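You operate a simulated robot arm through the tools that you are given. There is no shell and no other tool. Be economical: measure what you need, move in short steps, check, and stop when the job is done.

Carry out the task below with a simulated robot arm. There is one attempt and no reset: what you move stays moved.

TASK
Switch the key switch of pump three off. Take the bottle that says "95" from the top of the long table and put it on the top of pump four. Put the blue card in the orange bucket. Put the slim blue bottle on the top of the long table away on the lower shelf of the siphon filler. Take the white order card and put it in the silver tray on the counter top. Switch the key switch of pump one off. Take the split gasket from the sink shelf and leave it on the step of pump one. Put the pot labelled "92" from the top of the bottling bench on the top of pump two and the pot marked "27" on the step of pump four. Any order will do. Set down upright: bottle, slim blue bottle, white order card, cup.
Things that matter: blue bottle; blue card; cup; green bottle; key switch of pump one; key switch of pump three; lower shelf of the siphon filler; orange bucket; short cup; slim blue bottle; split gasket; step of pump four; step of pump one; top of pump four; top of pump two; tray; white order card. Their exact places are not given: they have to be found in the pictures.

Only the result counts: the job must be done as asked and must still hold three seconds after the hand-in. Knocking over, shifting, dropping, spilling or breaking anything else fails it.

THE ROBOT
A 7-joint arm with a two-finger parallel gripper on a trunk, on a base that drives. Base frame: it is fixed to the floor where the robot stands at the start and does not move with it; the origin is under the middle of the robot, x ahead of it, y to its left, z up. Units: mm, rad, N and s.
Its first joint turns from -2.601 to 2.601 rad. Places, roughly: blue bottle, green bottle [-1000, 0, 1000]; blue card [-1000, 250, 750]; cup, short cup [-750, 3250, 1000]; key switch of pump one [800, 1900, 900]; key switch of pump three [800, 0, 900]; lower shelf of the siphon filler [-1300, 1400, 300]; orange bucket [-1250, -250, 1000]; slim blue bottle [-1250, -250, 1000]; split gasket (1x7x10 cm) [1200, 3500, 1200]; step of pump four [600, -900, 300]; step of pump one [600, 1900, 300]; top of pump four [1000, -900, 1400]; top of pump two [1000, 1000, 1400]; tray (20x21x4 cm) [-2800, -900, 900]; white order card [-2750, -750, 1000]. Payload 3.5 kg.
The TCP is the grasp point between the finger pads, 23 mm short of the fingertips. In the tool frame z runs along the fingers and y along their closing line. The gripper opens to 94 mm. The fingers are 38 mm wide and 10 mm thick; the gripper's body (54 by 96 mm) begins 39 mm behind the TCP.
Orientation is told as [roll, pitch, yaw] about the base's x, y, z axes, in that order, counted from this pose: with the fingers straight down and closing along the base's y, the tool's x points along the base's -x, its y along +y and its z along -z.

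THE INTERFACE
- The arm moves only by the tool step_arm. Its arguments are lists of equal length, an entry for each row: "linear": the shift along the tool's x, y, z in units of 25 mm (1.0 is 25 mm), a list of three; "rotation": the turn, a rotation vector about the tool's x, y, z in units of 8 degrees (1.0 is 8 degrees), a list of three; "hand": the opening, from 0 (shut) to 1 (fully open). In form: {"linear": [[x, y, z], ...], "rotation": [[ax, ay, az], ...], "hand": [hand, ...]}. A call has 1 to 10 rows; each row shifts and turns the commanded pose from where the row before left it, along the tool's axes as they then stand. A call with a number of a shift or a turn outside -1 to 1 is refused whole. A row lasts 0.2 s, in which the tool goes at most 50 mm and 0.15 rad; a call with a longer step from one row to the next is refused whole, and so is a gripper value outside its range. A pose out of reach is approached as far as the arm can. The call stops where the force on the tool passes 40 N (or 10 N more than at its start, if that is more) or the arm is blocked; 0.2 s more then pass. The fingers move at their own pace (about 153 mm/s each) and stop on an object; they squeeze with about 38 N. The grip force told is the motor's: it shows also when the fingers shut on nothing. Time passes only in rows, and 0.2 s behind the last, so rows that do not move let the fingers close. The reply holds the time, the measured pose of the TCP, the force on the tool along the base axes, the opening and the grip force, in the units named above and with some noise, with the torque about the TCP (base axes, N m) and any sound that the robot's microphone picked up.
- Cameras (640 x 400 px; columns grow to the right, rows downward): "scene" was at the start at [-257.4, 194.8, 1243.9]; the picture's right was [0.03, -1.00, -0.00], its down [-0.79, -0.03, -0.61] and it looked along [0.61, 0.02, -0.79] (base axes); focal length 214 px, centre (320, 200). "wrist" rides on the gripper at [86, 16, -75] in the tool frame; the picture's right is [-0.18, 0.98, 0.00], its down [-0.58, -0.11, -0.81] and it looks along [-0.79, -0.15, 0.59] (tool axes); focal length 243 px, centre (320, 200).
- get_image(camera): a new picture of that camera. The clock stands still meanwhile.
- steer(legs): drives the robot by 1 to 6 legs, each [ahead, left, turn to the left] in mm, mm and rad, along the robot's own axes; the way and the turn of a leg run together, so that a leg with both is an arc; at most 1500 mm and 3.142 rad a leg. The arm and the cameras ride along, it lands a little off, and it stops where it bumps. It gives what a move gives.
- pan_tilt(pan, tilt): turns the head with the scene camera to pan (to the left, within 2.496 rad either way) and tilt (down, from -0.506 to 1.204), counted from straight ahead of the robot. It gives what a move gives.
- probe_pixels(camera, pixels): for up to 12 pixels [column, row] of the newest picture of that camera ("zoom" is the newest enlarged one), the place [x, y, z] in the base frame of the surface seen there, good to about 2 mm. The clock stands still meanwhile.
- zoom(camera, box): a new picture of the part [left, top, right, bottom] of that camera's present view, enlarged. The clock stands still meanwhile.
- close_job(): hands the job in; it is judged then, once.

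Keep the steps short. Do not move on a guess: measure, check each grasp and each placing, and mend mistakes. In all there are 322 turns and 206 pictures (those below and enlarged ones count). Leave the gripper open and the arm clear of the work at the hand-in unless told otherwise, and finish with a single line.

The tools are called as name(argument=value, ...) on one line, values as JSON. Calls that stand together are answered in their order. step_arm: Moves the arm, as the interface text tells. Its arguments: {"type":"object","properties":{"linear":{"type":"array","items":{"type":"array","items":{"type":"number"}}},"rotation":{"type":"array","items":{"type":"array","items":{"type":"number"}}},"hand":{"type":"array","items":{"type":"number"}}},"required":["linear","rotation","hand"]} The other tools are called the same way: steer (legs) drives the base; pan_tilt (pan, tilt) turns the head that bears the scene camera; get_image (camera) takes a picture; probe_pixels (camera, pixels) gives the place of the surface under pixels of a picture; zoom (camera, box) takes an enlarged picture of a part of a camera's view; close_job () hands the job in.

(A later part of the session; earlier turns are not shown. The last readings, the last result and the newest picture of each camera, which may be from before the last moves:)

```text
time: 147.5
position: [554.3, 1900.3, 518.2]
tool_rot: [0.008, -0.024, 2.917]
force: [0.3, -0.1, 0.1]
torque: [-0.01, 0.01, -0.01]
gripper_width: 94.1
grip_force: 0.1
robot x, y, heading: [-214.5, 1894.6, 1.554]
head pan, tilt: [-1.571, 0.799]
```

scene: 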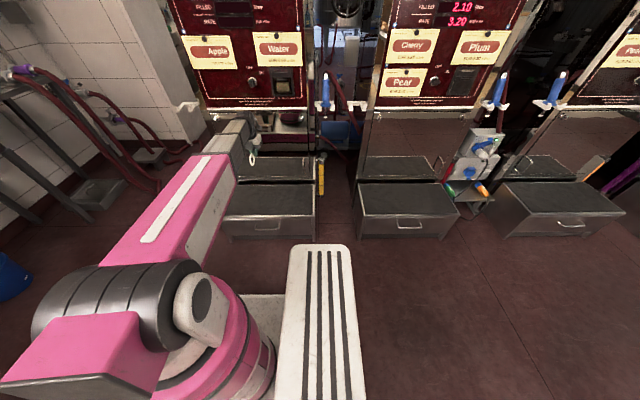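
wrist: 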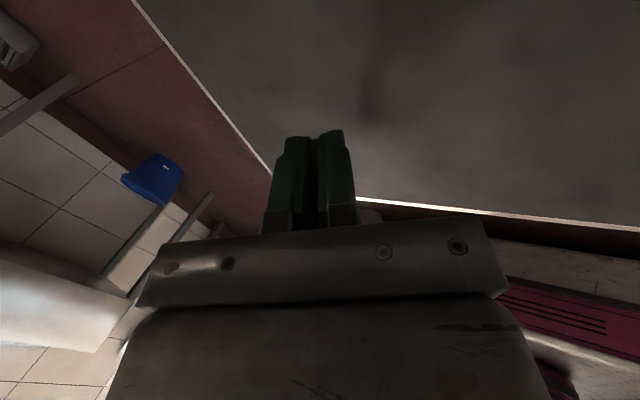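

Now the pots. I raise the arm, tool still down, and turn left so it points to the bottling bench.

step_arm(linear=[[0, 0, -1], [0, 0, -1], [0, 0, -1], [0, 0, -1], [0, 0, -1], [0, 0, -1], [0, 0, -1], [0, 0, -1], [0, 0, -1], [0, 0, -1]], rotation=[[0, 0, 0], [0, 0, 0], [0, 0, 0], [0, 0, 0], [0, 0, 0], [0, 0, 0], [0, 0, 0], [0, 0, 0], [0, 0, 0], [0, 0, 0]], hand=[1, 1, 1, 1, 1, 1, 1, 1, 1, 1])

step_arm(linear=[[0, 0, -1], [0, 0, -1], [0, 0, -1], [0, 0, -1], [0, 0, -1], [0, 0, -1], [0, 0, -1], [0, 0, -1], [0, 0, -1], [0, 0, -1]], rotation=[[0, 0, 0], [0, 0, 0], [0, 0, 0], [0, 0, 0], [0, 0, 0], [0, 0, 0], [0, 0, 0], [0, 0, 0], [0, 0, 0], [0, 0, 0]], hand=[1, 1, 1, 1, 1, 1, 1, 1, 1, 1])

steer(legs=[[-20, 0, 1.587], [350, 0, 0]])

pan_tilt(pan=-1.4, tilt=0.4)

get_image(camera="scene")

```text
time: 149.7
position: [562.5, 1899.6, 770.1]
tool_rot: [0.009, -0.025, 2.918]
force: [1.0, -0.2, -0.7]
torque: [0.03, 0.01, 0.03]
gripper_width: 94.0
grip_force: 0.1
robot x, y, heading: [-216.7, 1901.8, 1.557]
head pan, tilt: [-1.571, 0.799]
```

```text
time: 151.9
position: [566.5, 1902.2, 1017.7]
tool_rot: [0.009, -0.027, 2.919]
force: [0.0, -0.6, 0.1]
torque: [0.0, 0.0, -0.01]
gripper_width: 94.1
grip_force: 0.0
robot x, y, heading: [-214.3, 1896.8, 1.56]
head pan, tilt: [-1.571, 0.799]
```

```text
time: 158.1
position: [-584.3, 2660.6, 1018.3]
tool_rot: [0.01, -0.026, -1.768]
force: [0.1, -1.0, 0.3]
torque: [-0.02, 0.0, 0.03]
gripper_width: 94.0
grip_force: 0.0
robot x, y, heading: [-556.2, 1880.2, -3.13]
head pan, tilt: [-1.571, 0.799]
```

```text
time: 159.0
position: [-584.0, 2660.2, 1018.8]
tool_rot: [0.007, -0.026, -1.769]
force: [1.0, 1.2, 1.4]
torque: [-0.03, 0.01, 0.02]
gripper_width: 93.7
grip_force: 0.0
robot x, y, heading: [-562.5, 1878.9, -3.129]
head pan, tilt: [-1.4, 0.4]
```

```text
147 pictures are left
```

scene: 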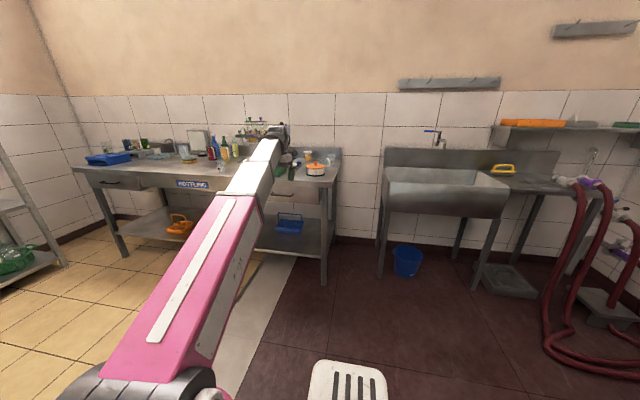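

steer(legs=[[-140, -400, 0]])

pan_tilt(pan=-1.1, tilt=0.4)

get_image(camera="scene")

get_image(camera="wrist")

```text
time: 161.6
position: [-448.3, 3063.4, 1018.8]
tool_rot: [0.008, -0.026, -1.768]
force: [0.1, 1.3, 0.6]
torque: [0.0, 0.0, 0.01]
gripper_width: 94.0
grip_force: 0.2
robot x, y, heading: [-425.2, 2282.5, -3.13]
head pan, tilt: [-1.4, 0.4]
```

```text
time: 162.4
position: [-447.9, 3062.6, 1018.9]
tool_rot: [0.009, -0.026, -1.767]
force: [-0.1, -0.4, 0.5]
torque: [0.0, 0.01, -0.01]
gripper_width: 93.9
grip_force: 0.1
robot x, y, heading: [-422.3, 2278.7, -3.128]
head pan, tilt: [-1.1, 0.4]
```

```text
146 pictures are left
```

scene: 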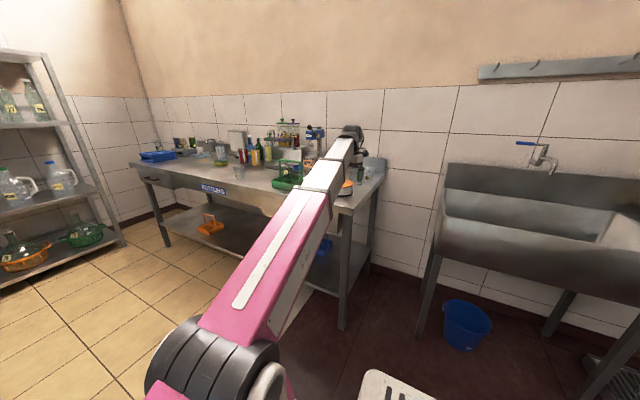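

```text
145 pictures are left
```

wrist: 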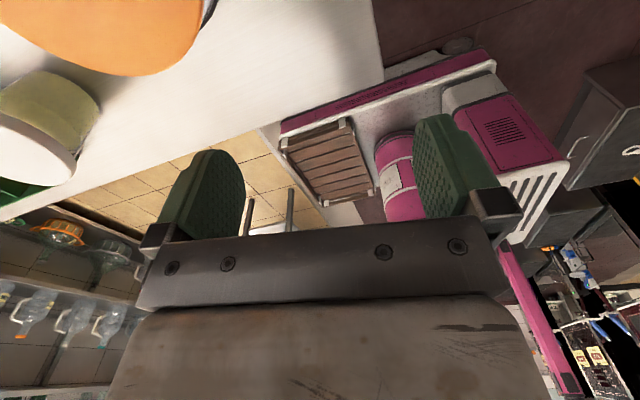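

zoom(camera="scene", box=[140, 105, 400, 215])

zoom(camera="scene", box=[270, 150, 390, 225])

```text
2.46 times, centred on (270, 160) of scene
```

zoom: 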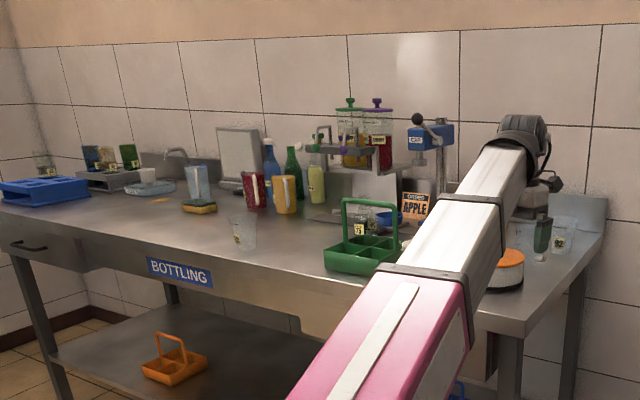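

```text
5.33 times, centred on (330, 188) of scene
```

zoom: 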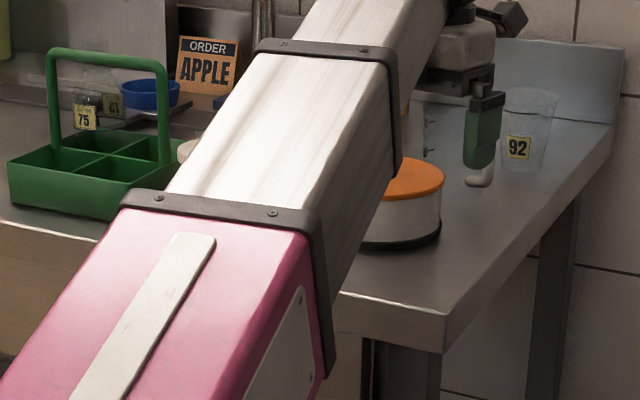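

The "92" pot is the clear cup at the bench's right end. I probe it and the bench edges.

probe_pixels(camera="zoom", pixels=[[517, 148], [507, 160], [540, 125], [520, 168], [525, 90], [560, 150], [600, 130], [440, 320], [405, 235], [415, 190], [180, 265], [450, 170]])

```text
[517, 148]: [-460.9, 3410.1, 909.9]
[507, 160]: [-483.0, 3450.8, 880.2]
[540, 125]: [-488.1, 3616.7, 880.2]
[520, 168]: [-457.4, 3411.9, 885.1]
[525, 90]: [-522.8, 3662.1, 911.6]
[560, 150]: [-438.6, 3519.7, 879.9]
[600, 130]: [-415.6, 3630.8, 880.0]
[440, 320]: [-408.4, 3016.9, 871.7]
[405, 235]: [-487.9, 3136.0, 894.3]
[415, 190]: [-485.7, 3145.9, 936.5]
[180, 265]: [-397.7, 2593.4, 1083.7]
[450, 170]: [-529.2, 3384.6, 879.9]
```

Cup 92's centre is about (-468,3441), z 880–980. Before choosing a grasp I test whether the tool-down pose reaches pump-top height (≈1470).

step_arm(linear=[[0, 0, -1], [0, 0, -1], [0, 0, -1], [0, 0, -1], [0, 0, -1], [0, 0, -1], [0, 0, -1], [0, 0, -1], [0, 0, -1], [0, 0, -1]], rotation=[[0, 0, 0], [0, 0, 0], [0, 0, 0], [0, 0, 0], [0, 0, 0], [0, 0, 0], [0, 0, 0], [0, 0, 0], [0, 0, 0], [0, 0, 0]], hand=[1, 1, 1, 1, 1, 1, 1, 1, 1, 1])

step_arm(linear=[[0, 0, -1], [0, 0, -1], [0, 0, -1], [0, 0, -1], [0, 0, -1], [0, 0, -1], [0, 0, -1], [0, 0, -1], [0, 0, -1], [0, 0, -1]], rotation=[[0, 0, 0], [0, 0, 0], [0, 0, 0], [0, 0, 0], [0, 0, 0], [0, 0, 0], [0, 0, 0], [0, 0, 0], [0, 0, 0], [0, 0, 0]], hand=[1, 1, 1, 1, 1, 1, 1, 1, 1, 1])

```text
time: 164.6
position: [-455.6, 3127.1, 1151.6]
tool_rot: [-0.002, 0.003, -1.768]
force: [0.2, -0.2, 0.1]
torque: [0.0, 0.01, 0.0]
gripper_width: 94.0
grip_force: 0.0
out of reach, approached as far as the arm can: row 4, 5, 6, 7, 8, 9, 10
robot x, y, heading: [-424.5, 2281.6, -3.13]
head pan, tilt: [-1.1, 0.4]
```

```text
time: 166.8
position: [-465.5, 3227.1, 1207.6]
tool_rot: [-0.003, 0.012, -1.769]
force: [0.2, 0.2, 0.1]
torque: [0.01, 0.0, 0.02]
gripper_width: 94.2
grip_force: 0.0
out of reach, approached as far as the arm can: row 1, 2, 3, 4, 5, 6, 7, 8, 9, 10
robot x, y, heading: [-425.4, 2280.9, -3.13]
head pan, tilt: [-1.1, 0.4]
```

Tool-down tops out near z 1200, so for the pump tops I need a tilted tool. I tilt up 60° (30° below horizontal), yaw-corrected, for cup 92.

step_arm(linear=[[0, 0, 0], [0, 0, 0], [0, 0, 0], [0, 0, 0], [0, 0, 0], [0, 0, 0], [0, 0, 0], [0, 0, 0], [0, 0, 0], [0, 0, 0]], rotation=[[0, 0, 0.7], [0, 0, 0.7], [0, 1, 0], [0, 1, 0], [0, 1, 0], [0, 1, 0], [0, 1, 0], [0, 1, 0], [0, 1, 0], [0, 0.5, 0]], hand=[1, 1, 1, 1, 1, 1, 1, 1, 1, 1])

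```text
time: 169.0
position: [-467.9, 3238.8, 1187.1]
tool_rot: [0.026, 1.027, -1.943]
force: [0.7, -0.9, -0.6]
torque: [-0.02, -0.02, 0.04]
gripper_width: 94.0
grip_force: 0.1
out of reach, approached as far as the arm can: row 1, 2
robot x, y, heading: [-426.3, 2280.1, -3.127]
head pan, tilt: [-1.1, 0.4]
```

The yaw went the wrong way; I correct about the vertical by +21°.

step_arm(linear=[[0, 0, 0], [0, 0, 0], [0, 0, 0], [0, 0, 0]], rotation=[[0.77, 0, -0.44], [0.77, 0, -0.44], [0.77, 0, -0.44], [0, 0, 0]], hand=[1, 1, 1, 1])

pan_tilt(pan=-1.2, tilt=0.2)

get_image(camera="scene")

get_image(camera="wrist")

```text
time: 170.0
position: [-468.8, 3238.3, 1185.7]
tool_rot: [0.005, 1.022, -1.586]
force: [0.0, -0.1, 0.1]
torque: [0.02, -0.02, -0.02]
gripper_width: 94.1
grip_force: 0.0
robot x, y, heading: [-425.1, 2285.0, -3.135]
head pan, tilt: [-1.1, 0.4]
```

```text
time: 170.7
position: [-468.8, 3238.9, 1187.4]
tool_rot: [0.004, 1.021, -1.587]
force: [0.4, -0.9, 0.1]
torque: [0.02, -0.03, -0.02]
gripper_width: 93.6
grip_force: 0.1
robot x, y, heading: [-426.3, 2281.9, -3.13]
head pan, tilt: [-1.201, 0.201]
```

```text
142 pictures are left
```

scene: 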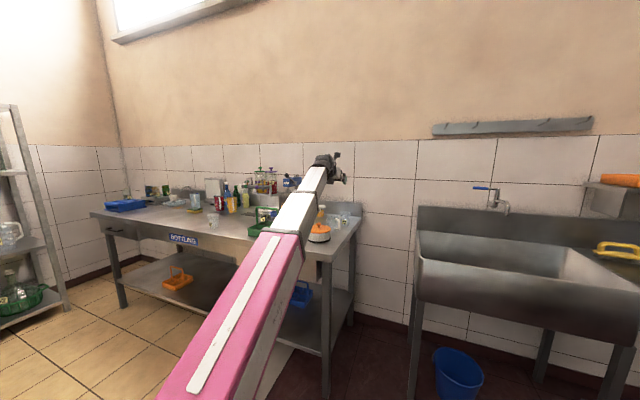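

```text
141 pictures are left
```

wrist: 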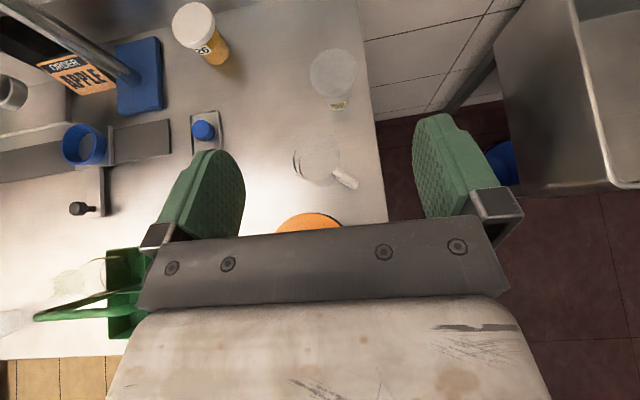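

I see cup 92 at (335,80), and a clear jug with a white handle at (320,160) in front of it. I probe.

zoom(camera="wrist", box=[260, 20, 400, 220])

probe_pixels(camera="wrist", pixels=[[338, 102], [335, 52], [312, 75], [355, 75], [338, 85], [345, 178], [318, 185], [300, 160], [310, 215], [200, 130], [230, 50], [330, 150]])

```text
2.00 times, centred on (330, 120) of wrist
```

zoom: 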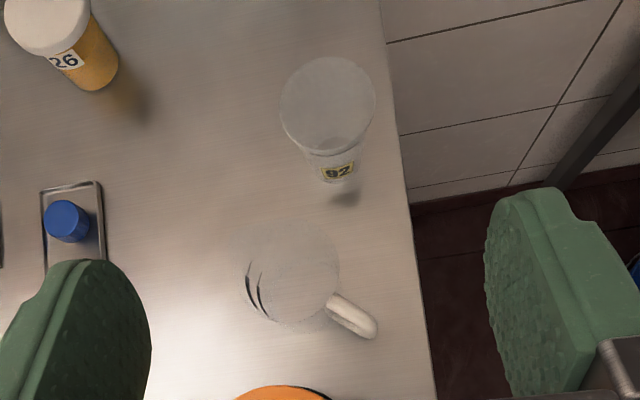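

```text
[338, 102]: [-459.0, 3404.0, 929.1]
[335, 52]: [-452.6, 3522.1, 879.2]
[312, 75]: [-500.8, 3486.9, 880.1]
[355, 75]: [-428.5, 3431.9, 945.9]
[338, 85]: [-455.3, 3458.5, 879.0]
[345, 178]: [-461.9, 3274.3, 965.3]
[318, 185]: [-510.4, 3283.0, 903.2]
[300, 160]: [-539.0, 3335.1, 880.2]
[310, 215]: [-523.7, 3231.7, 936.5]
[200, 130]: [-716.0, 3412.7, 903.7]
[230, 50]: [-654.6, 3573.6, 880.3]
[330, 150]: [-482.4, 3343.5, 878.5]
```

Jug in the way, so I use a steeper 45° pitch. I lower and draw back along tool x, then drive 250 mm nearer.

step_arm(linear=[[0, 0, 0], [0, 0, 0], [-0.9, 0, 0], [-0.9, 0, 0], [-0.9, 0, -0.1], [-0.9, 0, -0.1], [-0.9, 0, -0.1], [-0.9, 0, -0.1], [-0.9, 0, -0.1], [-0.9, 0.2, -0.2]], rotation=[[0, -0.9, 0], [0, -0.8, 0], [0, 0, 0], [0, 0, 0], [0, 0, 0], [0, 0, 0], [0, 0, 0], [0, 0, 0], [0, 0, 0], [0, 0, 0]], hand=[1, 1, 1, 1, 1, 1, 1, 1, 1, 1])

steer(legs=[[0, -250, 0]])

get_image(camera="wrist")

```text
time: 172.9
position: [-465.4, 3099.3, 1072.4]
tool_rot: [0.002, 0.783, -1.591]
force: [-0.6, 0.3, -0.7]
torque: [0.0, 0.0, 0.01]
gripper_width: 93.9
grip_force: 0.1
robot x, y, heading: [-425.0, 2282.2, -3.128]
head pan, tilt: [-1.201, 0.201]
```

```text
time: 174.8
position: [-474.9, 3351.3, 1071.9]
tool_rot: [0.004, 0.783, -1.584]
force: [-0.5, 0.0, 0.3]
torque: [-0.01, 0.0, 0.02]
gripper_width: 94.0
grip_force: 0.0
robot x, y, heading: [-424.3, 2541.5, -3.119]
head pan, tilt: [-1.201, 0.201]
```

```text
139 pictures are left
```

wrist: 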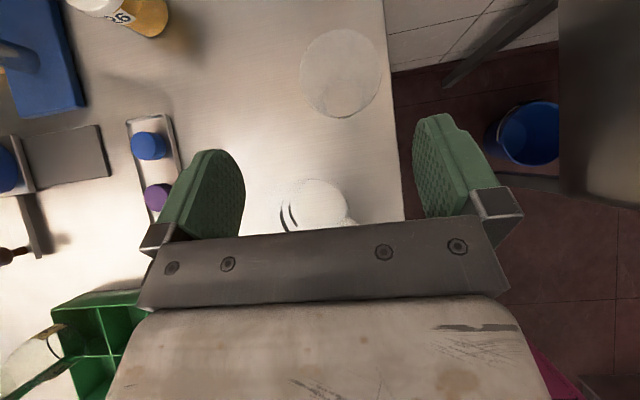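

The rim circle at (340,73) is between the finger lines. I shift +11 mm in x and approach halfway.

step_arm(linear=[[-0.5, 0.25, 0.6], [-0.43, 0.2, 0.8], [0, 0, 0.8], [0, 0, 0.8]], rotation=[[0, 0, 0], [0, 0, 0], [0, 0, 0], [0, 0, 0]], hand=[1, 1, 1, 1])

get_image(camera="wrist")

zoom(camera="scene", box=[270, 130, 430, 250])

```text
time: 175.8
position: [-463.2, 3388.9, 1001.3]
tool_rot: [0.004, 0.783, -1.582]
force: [0.4, 0.3, 0.5]
torque: [-0.02, -0.01, -0.03]
gripper_width: 93.8
grip_force: 0.0
robot x, y, heading: [-428.1, 2538.1, -3.124]
head pan, tilt: [-1.201, 0.201]
```

```text
138 pictures are left
```

wrist: 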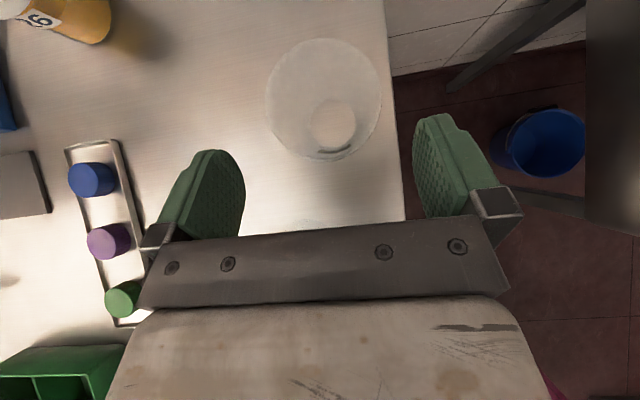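

```text
3.33 times, centred on (350, 190) of scene
```

zoom: 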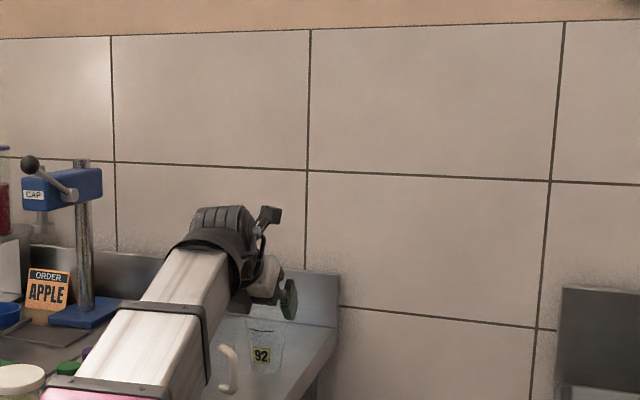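

Computed rim centre ≈ (-460,3432). I finish the approach (68 mm along tool z).

step_arm(linear=[[-0.28, 0.12, 0.5], [0, 0, 0.8], [0, 0, 0.7], [0, 0, 0.7], [0, 0, 0]], rotation=[[0, 0, 0], [0, 0, 0], [0, 0, 0], [0, 0, 0], [0, 0, 0]], hand=[1, 1, 1, 1, 1])

get_image(camera="wrist")

```text
time: 177.0
position: [-458.5, 3431.0, 949.1]
tool_rot: [0.004, 0.783, -1.583]
force: [0.4, -0.3, 0.3]
torque: [0.01, -0.01, 0.0]
gripper_width: 93.9
grip_force: 0.1
robot x, y, heading: [-429.9, 2535.6, -3.124]
head pan, tilt: [-1.201, 0.201]
```

```text
136 pictures are left
```

wrist: 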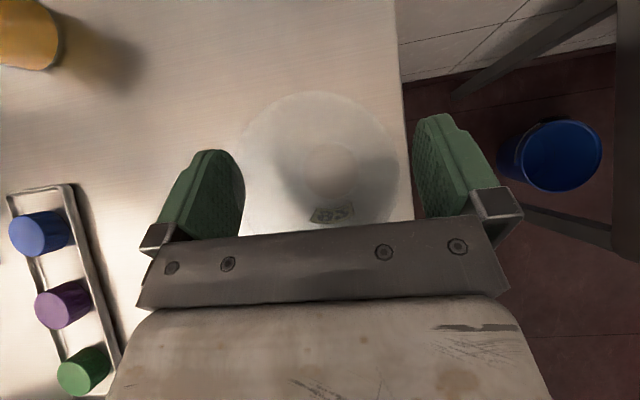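

The cup is well between the pads. Close.

step_arm(linear=[[0, 0, 0], [0, 0, 0], [0, 0, 0]], rotation=[[0, 0, 0], [0, 0, 0], [0, 0, 0]], hand=[0, 0, 0])

step_arm(linear=[[0.35, 0, -0.35], [0.7, 0, -0.7], [0.7, 0, -0.7], [0.7, 0, -0.7], [0.7, 0, -0.7], [0.7, 0, -0.7], [0.7, 0, -0.7]], rotation=[[0, 0, 0], [0, 0, 0], [0, 0, 0], [0, 0, 0], [0, 0, 0], [0, 0, 0], [0, 0, 0]], hand=[0, 0, 0, 0, 0, 0, 0])

get_image(camera="wrist")

```text
time: 177.8
position: [-460.0, 3429.8, 949.8]
tool_rot: [0.004, 0.783, -1.583]
force: [-0.1, -0.9, 1.4]
torque: [0.0, 0.0, -0.04]
gripper_width: 66.1
grip_force: 38.4
robot x, y, heading: [-429.2, 2538.1, -3.117]
head pan, tilt: [-1.201, 0.201]
```

```text
time: 179.4
position: [-458.4, 3431.1, 1110.7]
tool_rot: [0.003, 0.783, -1.584]
force: [-0.3, 0.6, 0.3]
torque: [0.02, 0.01, 0.01]
gripper_width: 66.2
grip_force: 37.9
robot x, y, heading: [-428.2, 2535.4, -3.121]
head pan, tilt: [-1.201, 0.201]
```

```text
135 pictures are left
```

wrist: 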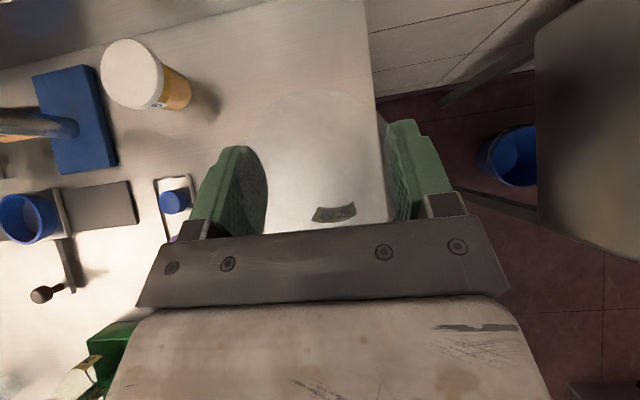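

Cup held (66 mm), TCP is 70 mm above its bottom. I test raising to z≈1500 here in this pitch.

step_arm(linear=[[0.7, 0, -0.7], [0.7, 0, -0.7], [0.7, 0, -0.7], [0.7, 0, -0.7], [0.7, 0, -0.7], [0.7, 0, -0.7], [0.7, 0, -0.7], [0.7, 0, -0.7], [0.7, 0, -0.7], [0.7, 0, -0.7]], rotation=[[0, 0, 0], [0, 0, 0], [0, 0, 0], [0, 0, 0], [0, 0, 0], [0, 0, 0], [0, 0, 0], [0, 0, 0], [0, 0, 0], [0, 0, 0]], hand=[0, 0, 0, 0, 0, 0, 0, 0, 0, 0])

step_arm(linear=[[0.7, 0, -0.7], [0.7, 0, -0.7], [0.7, 0, -0.7], [0.7, 0, -0.7], [0.7, 0, -0.7], [0.7, 0, -0.7]], rotation=[[0, 0, 0], [0, 0, 0], [0, 0, 0], [0, 0, 0], [0, 0, 0], [0, 0, 0]], hand=[0, 0, 0, 0, 0, 0])

```text
time: 181.6
position: [-468.3, 3431.9, 1359.1]
tool_rot: [-0.004, 0.783, -1.599]
force: [0.1, 0.8, -0.4]
torque: [-0.01, -0.01, 0.01]
gripper_width: 65.8
grip_force: 38.2
out of reach, approached as far as the arm can: row 8, 9
robot x, y, heading: [-426.8, 2537.0, -3.122]
head pan, tilt: [-1.201, 0.201]
```

```text
time: 183.0
position: [-482.8, 3430.7, 1503.6]
tool_rot: [-0.005, 0.783, -1.6]
force: [-0.4, -0.2, -0.4]
torque: [0.04, 0.03, 0.0]
gripper_width: 65.7
grip_force: 37.8
out of reach, approached as far as the arm can: row 1, 3, 5
robot x, y, heading: [-428.9, 2537.2, -3.122]
head pan, tilt: [-1.201, 0.201]
```

It reaches z 1503. I drive back into the aisle and turn right to the pumps.

steer(legs=[[-190, 750, 0], [0, 0, -1.59]])

steer(legs=[[-880, 0, 0]])

pan_tilt(pan=-1.571, tilt=0.0)

get_image(camera="scene")

get_image(camera="wrist")

```text
time: 191.0
position: [669.2, 1832.1, 1503.9]
tool_rot: [-0.005, 0.785, 3.104]
force: [-0.2, 0.8, 0.2]
torque: [0.0, -0.05, -0.06]
gripper_width: 64.8
grip_force: 38.0
robot x, y, heading: [-223.6, 1787.6, 1.577]
head pan, tilt: [-1.201, 0.201]
```

```text
time: 195.7
position: [673.9, 937.3, 1504.9]
tool_rot: [-0.004, 0.784, 3.096]
force: [-0.3, -0.4, -0.1]
torque: [0.01, -0.01, 0.0]
gripper_width: 65.0
grip_force: 38.0
robot x, y, heading: [-218.1, 896.9, 1.574]
head pan, tilt: [-1.201, 0.201]
```

```text
time: 196.5
position: [673.8, 935.7, 1505.8]
tool_rot: [-0.004, 0.784, 3.094]
force: [0.0, -0.3, 0.0]
torque: [0.01, 0.01, 0.0]
gripper_width: 65.2
grip_force: 38.3
robot x, y, heading: [-221.2, 900.6, 1.57]
head pan, tilt: [-1.571, 0.0]
```

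```text
134 pictures are left
```

scene: 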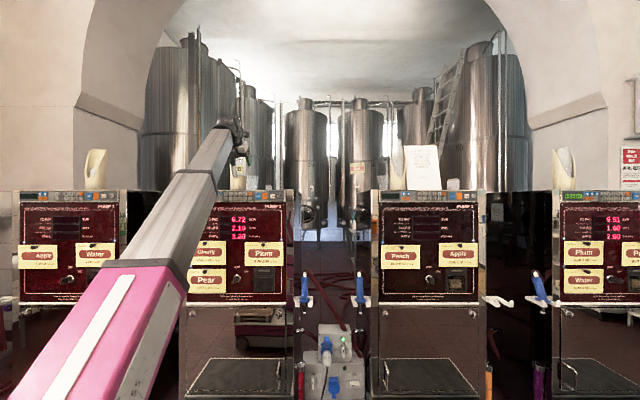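

```text
133 pictures are left
```

wrist: 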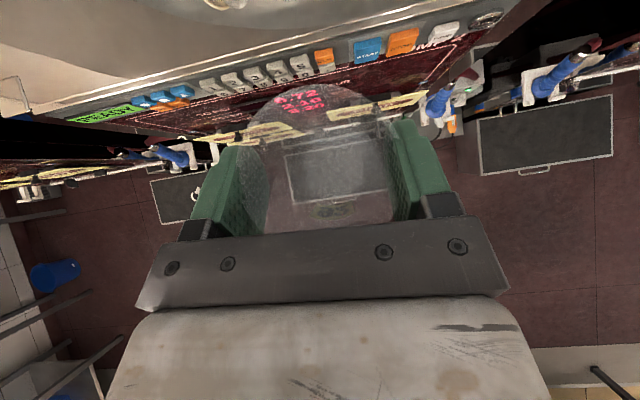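

The wrist camera sees the pump top at the picture's upper part. I probe it.

probe_pixels(camera="wrist", pixels=[[150, 50], [300, 30], [50, 60], [230, 3], [380, 15], [485, 18], [200, 75], [60, 110], [420, 40], [250, 30]])

step_arm(linear=[[0.7, 0, 0.7], [0.7, 0, 0.7], [0.4, 0, -0.4], [0.3, 0, -0.3]], rotation=[[0, 0, 0], [0, 0, 0], [0, 0, 0], [0, 0, 0]], hand=[0, 0, 0, 0])

get_image(camera="wrist")

```text
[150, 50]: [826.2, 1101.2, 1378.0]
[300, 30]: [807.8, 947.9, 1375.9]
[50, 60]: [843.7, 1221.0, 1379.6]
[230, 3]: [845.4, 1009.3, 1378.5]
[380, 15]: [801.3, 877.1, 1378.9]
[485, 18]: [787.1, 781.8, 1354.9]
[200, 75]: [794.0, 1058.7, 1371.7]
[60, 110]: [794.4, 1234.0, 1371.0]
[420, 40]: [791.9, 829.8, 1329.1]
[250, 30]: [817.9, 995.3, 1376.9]
```

```text
time: 197.5
position: [724.1, 934.9, 1530.5]
tool_rot: [-0.01, 0.785, 3.086]
force: [0.2, -0.9, -0.1]
torque: [0.0, -0.02, -0.02]
gripper_width: 65.0
grip_force: 37.7
robot x, y, heading: [-222.8, 895.9, 1.572]
head pan, tilt: [-1.571, 0.0]
```

```text
132 pictures are left
```

wrist: 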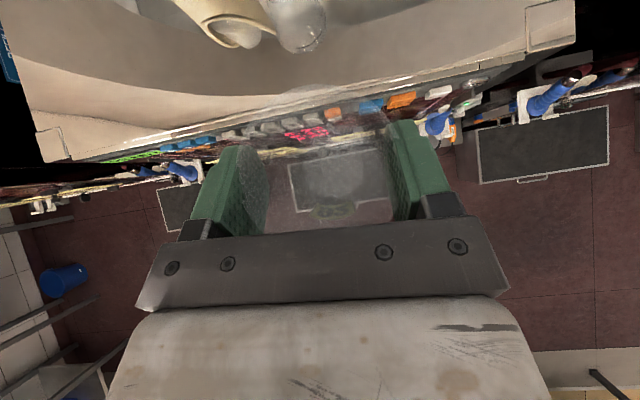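

probe_pixels(camera="wrist", pixels=[[300, 35], [235, 35], [240, 46], [300, 50], [150, 80], [400, 60], [480, 30], [360, 20], [100, 60], [130, 10], [300, 75], [500, 55]])

```text
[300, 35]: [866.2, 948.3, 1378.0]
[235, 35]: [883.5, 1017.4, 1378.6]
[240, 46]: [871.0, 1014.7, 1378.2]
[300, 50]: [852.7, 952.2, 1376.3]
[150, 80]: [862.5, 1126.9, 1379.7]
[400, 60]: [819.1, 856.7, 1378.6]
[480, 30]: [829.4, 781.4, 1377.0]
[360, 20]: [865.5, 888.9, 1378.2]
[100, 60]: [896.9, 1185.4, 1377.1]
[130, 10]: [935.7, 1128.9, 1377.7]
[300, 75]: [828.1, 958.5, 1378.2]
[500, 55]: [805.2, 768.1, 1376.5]
```

Pump two's top is z 1378, free around (860,845); a scoop and a clear thing stand at y≥940. I move the base so that the cup comes over (855,845).

steer(legs=[[-90, 0, 0], [0, -130, 0]])

get_image(camera="wrist")

```text
time: 199.5
position: [854.3, 845.1, 1529.5]
tool_rot: [-0.01, 0.782, 3.087]
force: [-0.9, 1.2, -0.6]
torque: [-0.03, -0.01, -0.04]
gripper_width: 65.3
grip_force: 38.4
robot x, y, heading: [-91.3, 810.5, 1.569]
head pan, tilt: [-1.571, 0.0]
```

```text
131 pictures are left
```

wrist: 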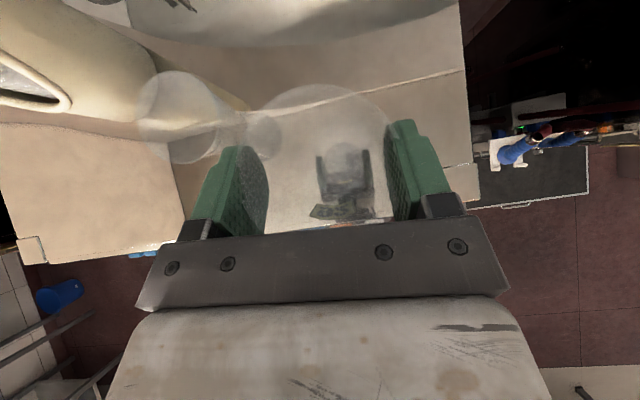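

A clear cup stands near (905,921); I shift 23 mm to −y and 9 mm back, then descend to near contact.

step_arm(linear=[[-0.25, 0.92, -0.25], [-0.7, 0, 0.7], [-0.7, 0, 0.7], [-0.4, 0, 0.4], [-0.2, 0, 0.2]], rotation=[[0, 0, 0], [0, 0, 0], [0, 0, 0], [0, 0, 0], [0, 0, 0]], hand=[0, 0, 0, 0, 0])

get_image(camera="wrist")

```text
time: 200.7
position: [844.5, 829.8, 1457.8]
tool_rot: [-0.016, 0.785, 3.076]
force: [-0.5, 0.5, -0.4]
torque: [-0.03, -0.01, 0.01]
gripper_width: 65.0
grip_force: 37.7
out of reach, approached as far as the arm can: row 1
robot x, y, heading: [-89.1, 806.8, 1.567]
head pan, tilt: [-1.571, 0.0]
```

```text
130 pictures are left
```

wrist: 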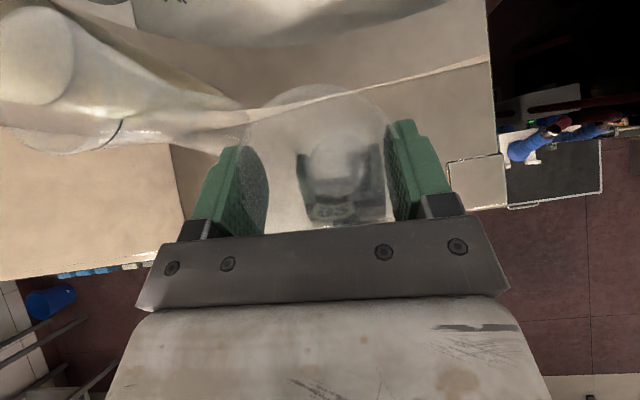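

step_arm(linear=[[-0.1, 0, 0.1], [-0.1, 0, 0.1], [-0.05, 0, 0.05], [-0.05, 0, 0.05]], rotation=[[0, 0, 0], [0, 0, 0], [0, 0, 0], [0, 0, 0]], hand=[0, 0, 0, 0])

```text
time: 201.7
position: [844.9, 830.2, 1448.0]
tool_rot: [-0.015, 0.784, 3.078]
force: [-0.2, -0.2, -0.5]
torque: [0.01, -0.01, -0.01]
gripper_width: 65.3
grip_force: 38.2
robot x, y, heading: [-93.6, 808.7, 1.573]
head pan, tilt: [-1.571, 0.0]
```

step_arm(linear=[[-0.04, 0, 0.04], [-0.04, 0, 0.04], [-0.04, 0, 0.04], [-0.04, 0, 0.04]], rotation=[[0, 0, 0], [0, 0, 0], [0, 0, 0], [0, 0, 0]], hand=[0, 0, 0, 0])

```text
time: 202.7
position: [843.5, 831.3, 1443.4]
tool_rot: [-0.018, 0.785, 3.076]
force: [1.6, 3.3, 26.9]
torque: [0.06, -0.21, 0.04]
gripper_width: 65.4
grip_force: 38.3
robot x, y, heading: [-86.1, 807.1, 1.567]
head pan, tilt: [-1.571, 0.0]
```

Contact with the top (27 N). I ease up, open gently to 82 mm and retreat along the tool axis.

step_arm(linear=[[0.06, 0, -0.06], [0, 0, 0], [0, 0, 0], [0, 0, -0.6], [0, 0, -1], [0, 0, -1], [0, 0, -1], [0, 0, -1]], rotation=[[0, 0, 0], [0, 0, 0], [0, 0, 0], [0, 0, 0], [0, 0, 0], [0, 0, 0], [0, 0, 0], [0, 0, 0]], hand=[0, 0.85, 0.87, 0.87, 0.87, 0.87, 0.87, 0.87])

get_image(camera="wrist")

```text
time: 204.5
position: [763.3, 833.3, 1526.0]
tool_rot: [-0.016, 0.785, 3.077]
force: [-0.5, 0.6, -0.2]
torque: [0.03, -0.01, 0.03]
gripper_width: 81.8
grip_force: 0.1
robot x, y, heading: [-91.5, 812.1, 1.567]
head pan, tilt: [-1.571, 0.0]
```

```text
129 pictures are left
```

wrist: 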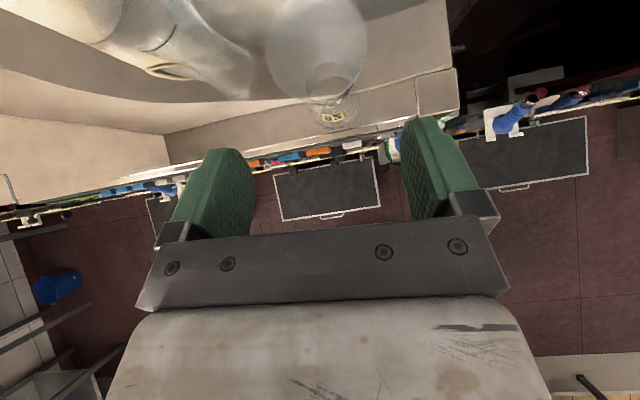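

Cup 92 stands upright on pump two. Next the "95" bottle with the same tilt. I back off into the aisle, turn 180° so the arm faces the long table, and drive to it.

steer(legs=[[0, 130, 0], [0, 0, 3.141], [800, 0, 0]])

pan_tilt(pan=-1.571, tilt=0.3)

get_image(camera="scene")

get_image(camera="wrist")

```text
time: 216.9
position: [-1104.4, 35.5, 1525.0]
tool_rot: [-0.018, 0.783, -0.102]
force: [0.8, 0.1, 0.0]
torque: [0.0, 0.01, -0.02]
gripper_width: 81.9
grip_force: 0.0
robot x, y, heading: [-249.8, 22.2, -1.606]
head pan, tilt: [-1.571, 0.0]
```

```text
time: 217.7
position: [-1103.9, 34.2, 1525.9]
tool_rot: [-0.017, 0.785, -0.103]
force: [0.5, 0.7, 0.1]
torque: [0.06, -0.01, 0.0]
gripper_width: 81.6
grip_force: 0.1
robot x, y, heading: [-249.0, 28.7, -1.607]
head pan, tilt: [-1.571, 0.3]
```

```text
128 pictures are left
```

scene: 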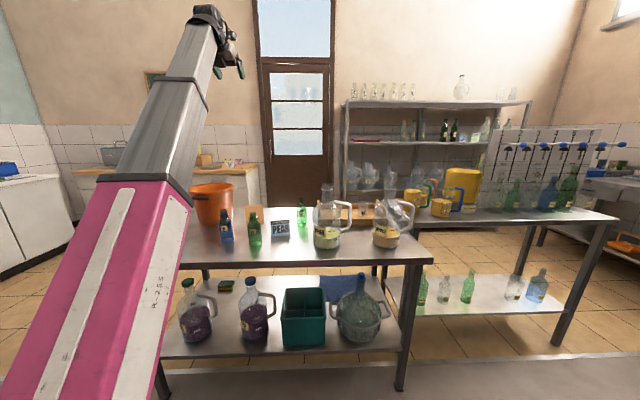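

```text
127 pictures are left
```

wrist: 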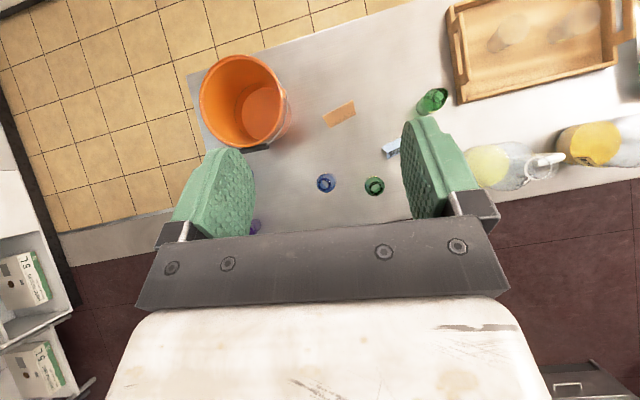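

From above I see the blue bottle at (326,183), green at (374,185), card at (390,148), bucket. I probe them.

probe_pixels(camera="wrist", pixels=[[326, 181], [317, 184], [334, 184], [326, 192], [374, 184], [390, 150], [258, 95], [205, 100], [290, 115], [250, 60], [340, 113], [300, 180]])

zoom(camera="wrist", box=[240, 100, 440, 240])

zoom(camera="scene", box=[180, 170, 440, 300])

```text
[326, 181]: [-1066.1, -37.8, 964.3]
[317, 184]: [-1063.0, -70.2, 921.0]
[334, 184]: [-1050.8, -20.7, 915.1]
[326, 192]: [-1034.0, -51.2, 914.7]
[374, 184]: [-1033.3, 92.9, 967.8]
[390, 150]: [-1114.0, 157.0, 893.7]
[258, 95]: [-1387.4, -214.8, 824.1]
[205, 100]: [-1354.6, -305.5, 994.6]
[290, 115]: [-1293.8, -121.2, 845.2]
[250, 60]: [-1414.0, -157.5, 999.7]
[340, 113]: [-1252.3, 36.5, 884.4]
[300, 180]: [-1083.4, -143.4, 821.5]
```

```text
2.86 times, centred on (340, 170) of wrist
```

zoom: 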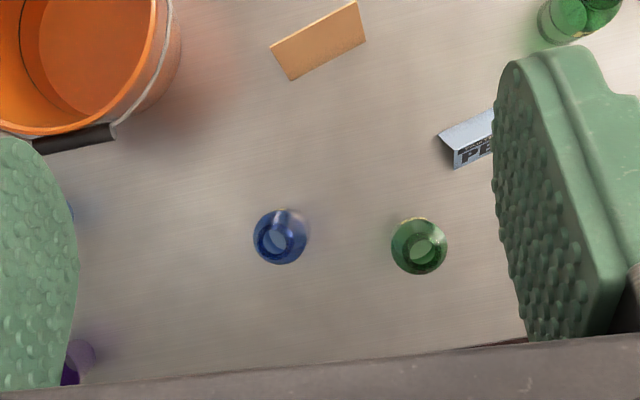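

```text
2.46 times, centred on (310, 235) of scene
```

zoom: 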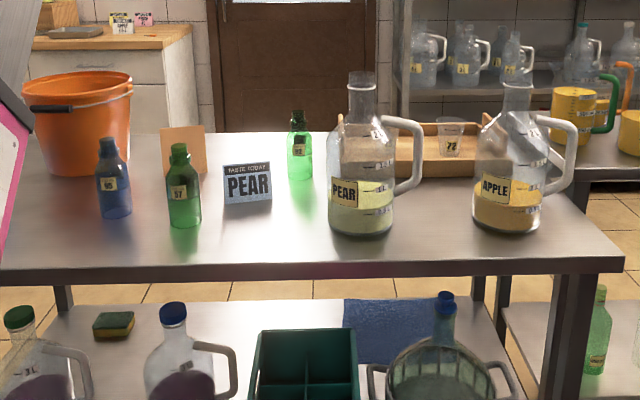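

Bottle 95's centre ≈ (-1060,-45), table z 821. A small left turn of 0.09 rad brings the tool line onto it.

steer(legs=[[0, 0, 0.09]])

```text
time: 218.6
position: [-1101.4, -44.2, 1526.1]
tool_rot: [-0.015, 0.783, -0.01]
force: [-0.1, 0.1, -0.1]
torque: [0.02, 0.01, -0.04]
gripper_width: 81.8
grip_force: 0.1
robot x, y, heading: [-248.6, 25.4, -1.516]
head pan, tilt: [-1.571, 0.3]
```

Tool line is at y −44. I descend to the approach point (−954, −45, 991).

step_arm(linear=[[-0.96, 0, 0.2], [-0.96, 0, 0.2], [-0.96, 0, 0.2], [-0.96, 0, 0.2], [-0.96, 0, 0.2], [-0.96, 0, 0.2], [-0.96, 0, 0.2], [-0.96, 0, 0.2], [-0.96, 0, 0.2], [-0.96, 0, 0.2]], rotation=[[0, 0, 0], [0, 0, 0], [0, 0, 0], [0, 0, 0], [0, 0, 0], [0, 0, 0], [0, 0, 0], [0, 0, 0], [0, 0, 0], [0, 0, 0]], hand=[0.87, 0.87, 0.87, 0.87, 0.87, 0.87, 0.87, 0.87, 0.87, 0.87])

step_arm(linear=[[-0.96, 0, 0.3], [-0.96, 0, 0.3], [-0.96, 0, 0.3], [-0.96, 0, 0.3], [-0.96, 0, 0.3], [-0.96, 0, 0.3], [-0.96, 0, 0.3], [-0.96, 0, 0.3], [-0.96, 0, 0.3], [-0.7, 0, 0.3]], rotation=[[0, 0, 0], [0, 0, 0], [0, 0, 0], [0, 0, 0], [0, 0, 0], [0, 0, 0], [0, 0, 0], [0, 0, 0], [0, 0, 0], [0, 0, 0]], hand=[0.87, 0.87, 0.87, 0.87, 0.87, 0.87, 0.87, 0.87, 0.87, 0.87])

get_image(camera="wrist")

```text
time: 220.8
position: [-967.1, -47.2, 1319.6]
tool_rot: [-0.015, 0.784, -0.01]
force: [-0.8, 0.3, -0.3]
torque: [0.0, -0.03, 0.02]
gripper_width: 81.9
grip_force: 0.1
robot x, y, heading: [-250.2, 26.7, -1.513]
head pan, tilt: [-1.571, 0.3]
```

```text
time: 223.0
position: [-853.4, -48.4, 1101.6]
tool_rot: [-0.014, 0.784, -0.01]
force: [0.8, 0.1, 0.4]
torque: [-0.01, -0.02, -0.01]
gripper_width: 81.8
grip_force: 0.1
robot x, y, heading: [-246.8, 22.3, -1.519]
head pan, tilt: [-1.571, 0.3]
```

```text
124 pictures are left
```

wrist: 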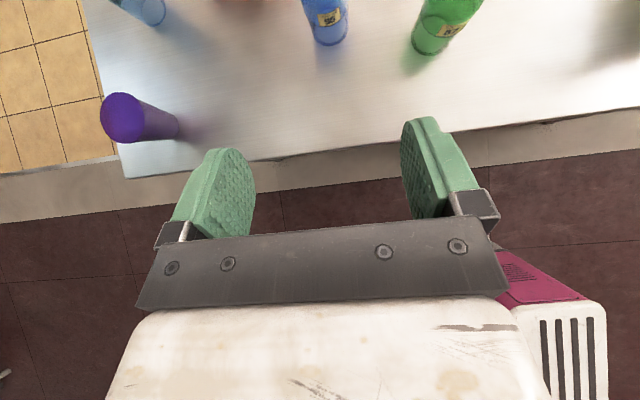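

Now straight along the tool axis toward the bottle: 225 mm first.

step_arm(linear=[[0, 0, 1], [0, 0, 1], [0, 0, 1], [0, 0, 1], [0, 0, 1], [0, 0, 1], [0, 0, 1], [0, 0, 1], [0, 0, 0.6]], rotation=[[0, 0, 0], [0, 0, 0], [0, 0, 0], [0, 0, 0], [0, 0, 0], [0, 0, 0], [0, 0, 0], [0, 0, 0], [0, 0, 0]], hand=[0.87, 0.87, 0.87, 0.87, 0.87, 0.87, 0.87, 0.87, 0.87])

get_image(camera="wrist")

```text
time: 225.0
position: [-1005.8, -49.2, 951.2]
tool_rot: [-0.015, 0.785, -0.01]
force: [-0.1, 0.0, 0.2]
torque: [0.02, 0.0, -0.01]
gripper_width: 81.8
grip_force: 0.1
robot x, y, heading: [-247.3, 28.1, -1.513]
head pan, tilt: [-1.571, 0.3]
```

```text
123 pictures are left
```

wrist: 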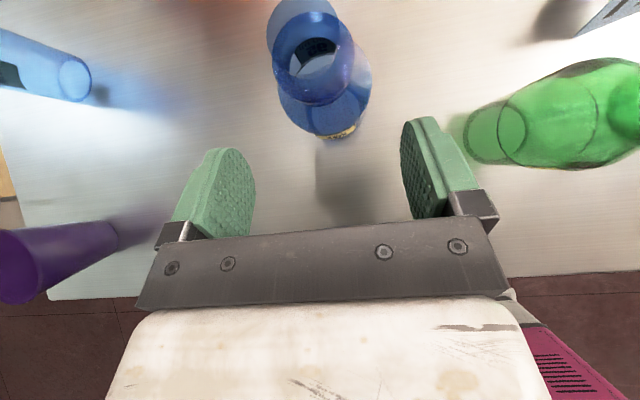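

I advance 55 mm and lower 20 mm, keeping the palm clear of the neck.

step_arm(linear=[[0, 0, 0.8], [0, 0, 0.8], [-0.28, 0, 0.88], [-0.28, 0, 0.28], [0, 0, 0]], rotation=[[0, 0, 0], [0, 0, 0], [0, 0, 0], [0, 0, 0], [0, 0, 0]], hand=[0.87, 0.87, 0.87, 0.87, 0.87])

get_image(camera="wrist")

zoom(camera="scene", box=[160, 160, 320, 260])

```text
time: 226.2
position: [-1045.0, -50.3, 891.5]
tool_rot: [-0.015, 0.784, -0.011]
force: [0.0, 0.6, -0.2]
torque: [-0.02, 0.0, -0.02]
gripper_width: 82.0
grip_force: 0.0
robot x, y, heading: [-251.6, 25.7, -1.513]
head pan, tilt: [-1.571, 0.3]
```

```text
122 pictures are left
```

wrist: 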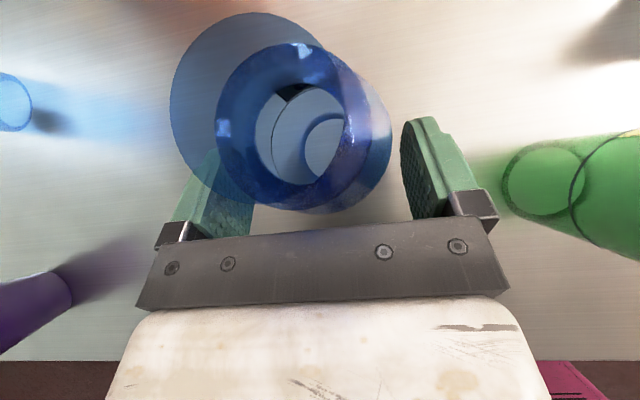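

```text
4.00 times, centred on (240, 210) of scene
```

zoom: 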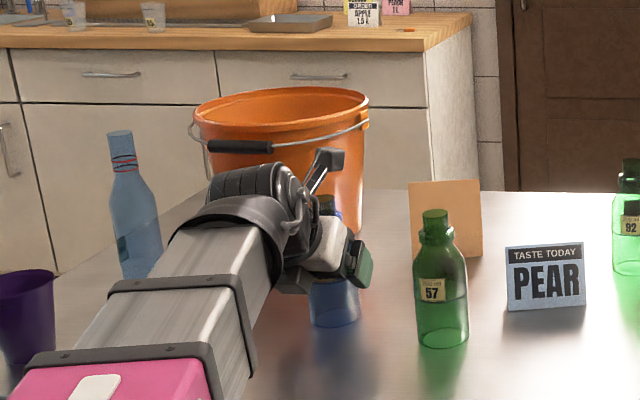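

Bottle is between the pads. I close and lift slightly.

step_arm(linear=[[0, 0, 0], [0, 0, 0], [0, 0, 0]], rotation=[[0, 0, 0], [0, 0, 0], [0, 0, 0]], hand=[0, 0, 0])

step_arm(linear=[[0.35, 0, -0.35], [0.7, 0, -0.7], [0.7, 0, -0.7], [0.7, 0, -0.7], [0.7, 0, -0.7]], rotation=[[0, 0, 0], [0, 0, 0], [0, 0, 0], [0, 0, 0], [0, 0, 0]], hand=[0, 0, 0, 0, 0])

zoom(camera="scene", box=[160, 130, 320, 260])

```text
time: 227.0
position: [-1043.8, -49.6, 891.7]
tool_rot: [-0.016, 0.785, -0.012]
force: [0.1, -0.1, 3.0]
torque: [0.14, 0.07, -0.03]
gripper_width: 56.5
grip_force: 37.7
robot x, y, heading: [-251.2, 24.5, -1.52]
head pan, tilt: [-1.571, 0.3]
```

```text
time: 228.2
position: [-1044.6, -48.8, 1004.2]
tool_rot: [-0.015, 0.784, -0.012]
force: [0.6, 0.1, -1.5]
torque: [0.0, -0.01, 0.01]
gripper_width: 56.6
grip_force: 37.4
robot x, y, heading: [-251.7, 27.1, -1.516]
head pan, tilt: [-1.571, 0.3]
```

```text
3.08 times, centred on (240, 195) of scene
```

zoom: 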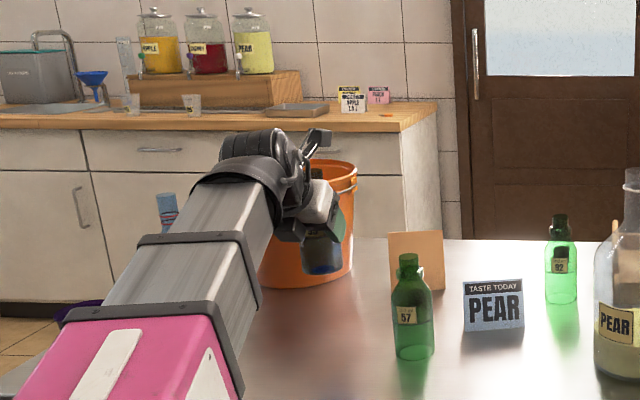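

Bottle 95 is held upright, TCP 70 mm above its bottom. I raise it to pump-top height.

step_arm(linear=[[0.7, 0, -0.7], [0.7, 0, -0.7], [0.7, 0, -0.7], [0.7, 0, -0.7], [0.7, 0, -0.7], [0.7, 0, -0.7], [0.7, 0, -0.7], [0.7, 0, -0.7], [0.7, 0, -0.7], [0.7, 0, -0.7]], rotation=[[0, 0, 0], [0, 0, 0], [0, 0, 0], [0, 0, 0], [0, 0, 0], [0, 0, 0], [0, 0, 0], [0, 0, 0], [0, 0, 0], [0, 0, 0]], hand=[0, 0, 0, 0, 0, 0, 0, 0, 0, 0])

step_arm(linear=[[0.7, 0, -0.65], [0.7, 0, -0.65], [0.7, 0, -0.65], [0.7, 0, -0.65], [0.7, 0, -0.65], [0.7, 0, -0.65], [0.7, 0, -0.65], [0.7, 0, -0.65], [0.7, 0, -0.65], [0.7, 0, -0.65]], rotation=[[0, 0, 0], [0, 0, 0], [0, 0, 0], [0, 0, 0], [0, 0, 0], [0, 0, 0], [0, 0, 0], [0, 0, 0], [0, 0, 0], [0, 0, 0]], hand=[0, 0, 0, 0, 0, 0, 0, 0, 0, 0])

steer(legs=[[0, 0, 3.087]])

```text
time: 230.4
position: [-1046.5, -46.2, 1250.3]
tool_rot: [-0.016, 0.784, -0.011]
force: [0.5, 0.7, -1.6]
torque: [0.01, -0.03, 0.0]
gripper_width: 56.7
grip_force: 37.8
robot x, y, heading: [-252.7, 27.2, -1.515]
head pan, tilt: [-1.571, 0.3]
```

```text
time: 232.6
position: [-1056.1, -44.0, 1489.8]
tool_rot: [-0.016, 0.783, -0.01]
force: [0.1, -0.7, -2.3]
torque: [0.01, -0.05, -0.01]
gripper_width: 56.7
grip_force: 38.1
robot x, y, heading: [-249.6, 26.7, -1.516]
head pan, tilt: [-1.571, 0.3]
```

```text
time: 240.1
position: [559.0, 15.5, 1488.8]
tool_rot: [-0.015, 0.783, 3.03]
force: [0.6, -0.2, -1.8]
torque: [0.0, 0.02, -0.02]
gripper_width: 56.5
grip_force: 37.8
robot x, y, heading: [-248.2, 24.8, 1.524]
head pan, tilt: [-1.571, 0.3]
```

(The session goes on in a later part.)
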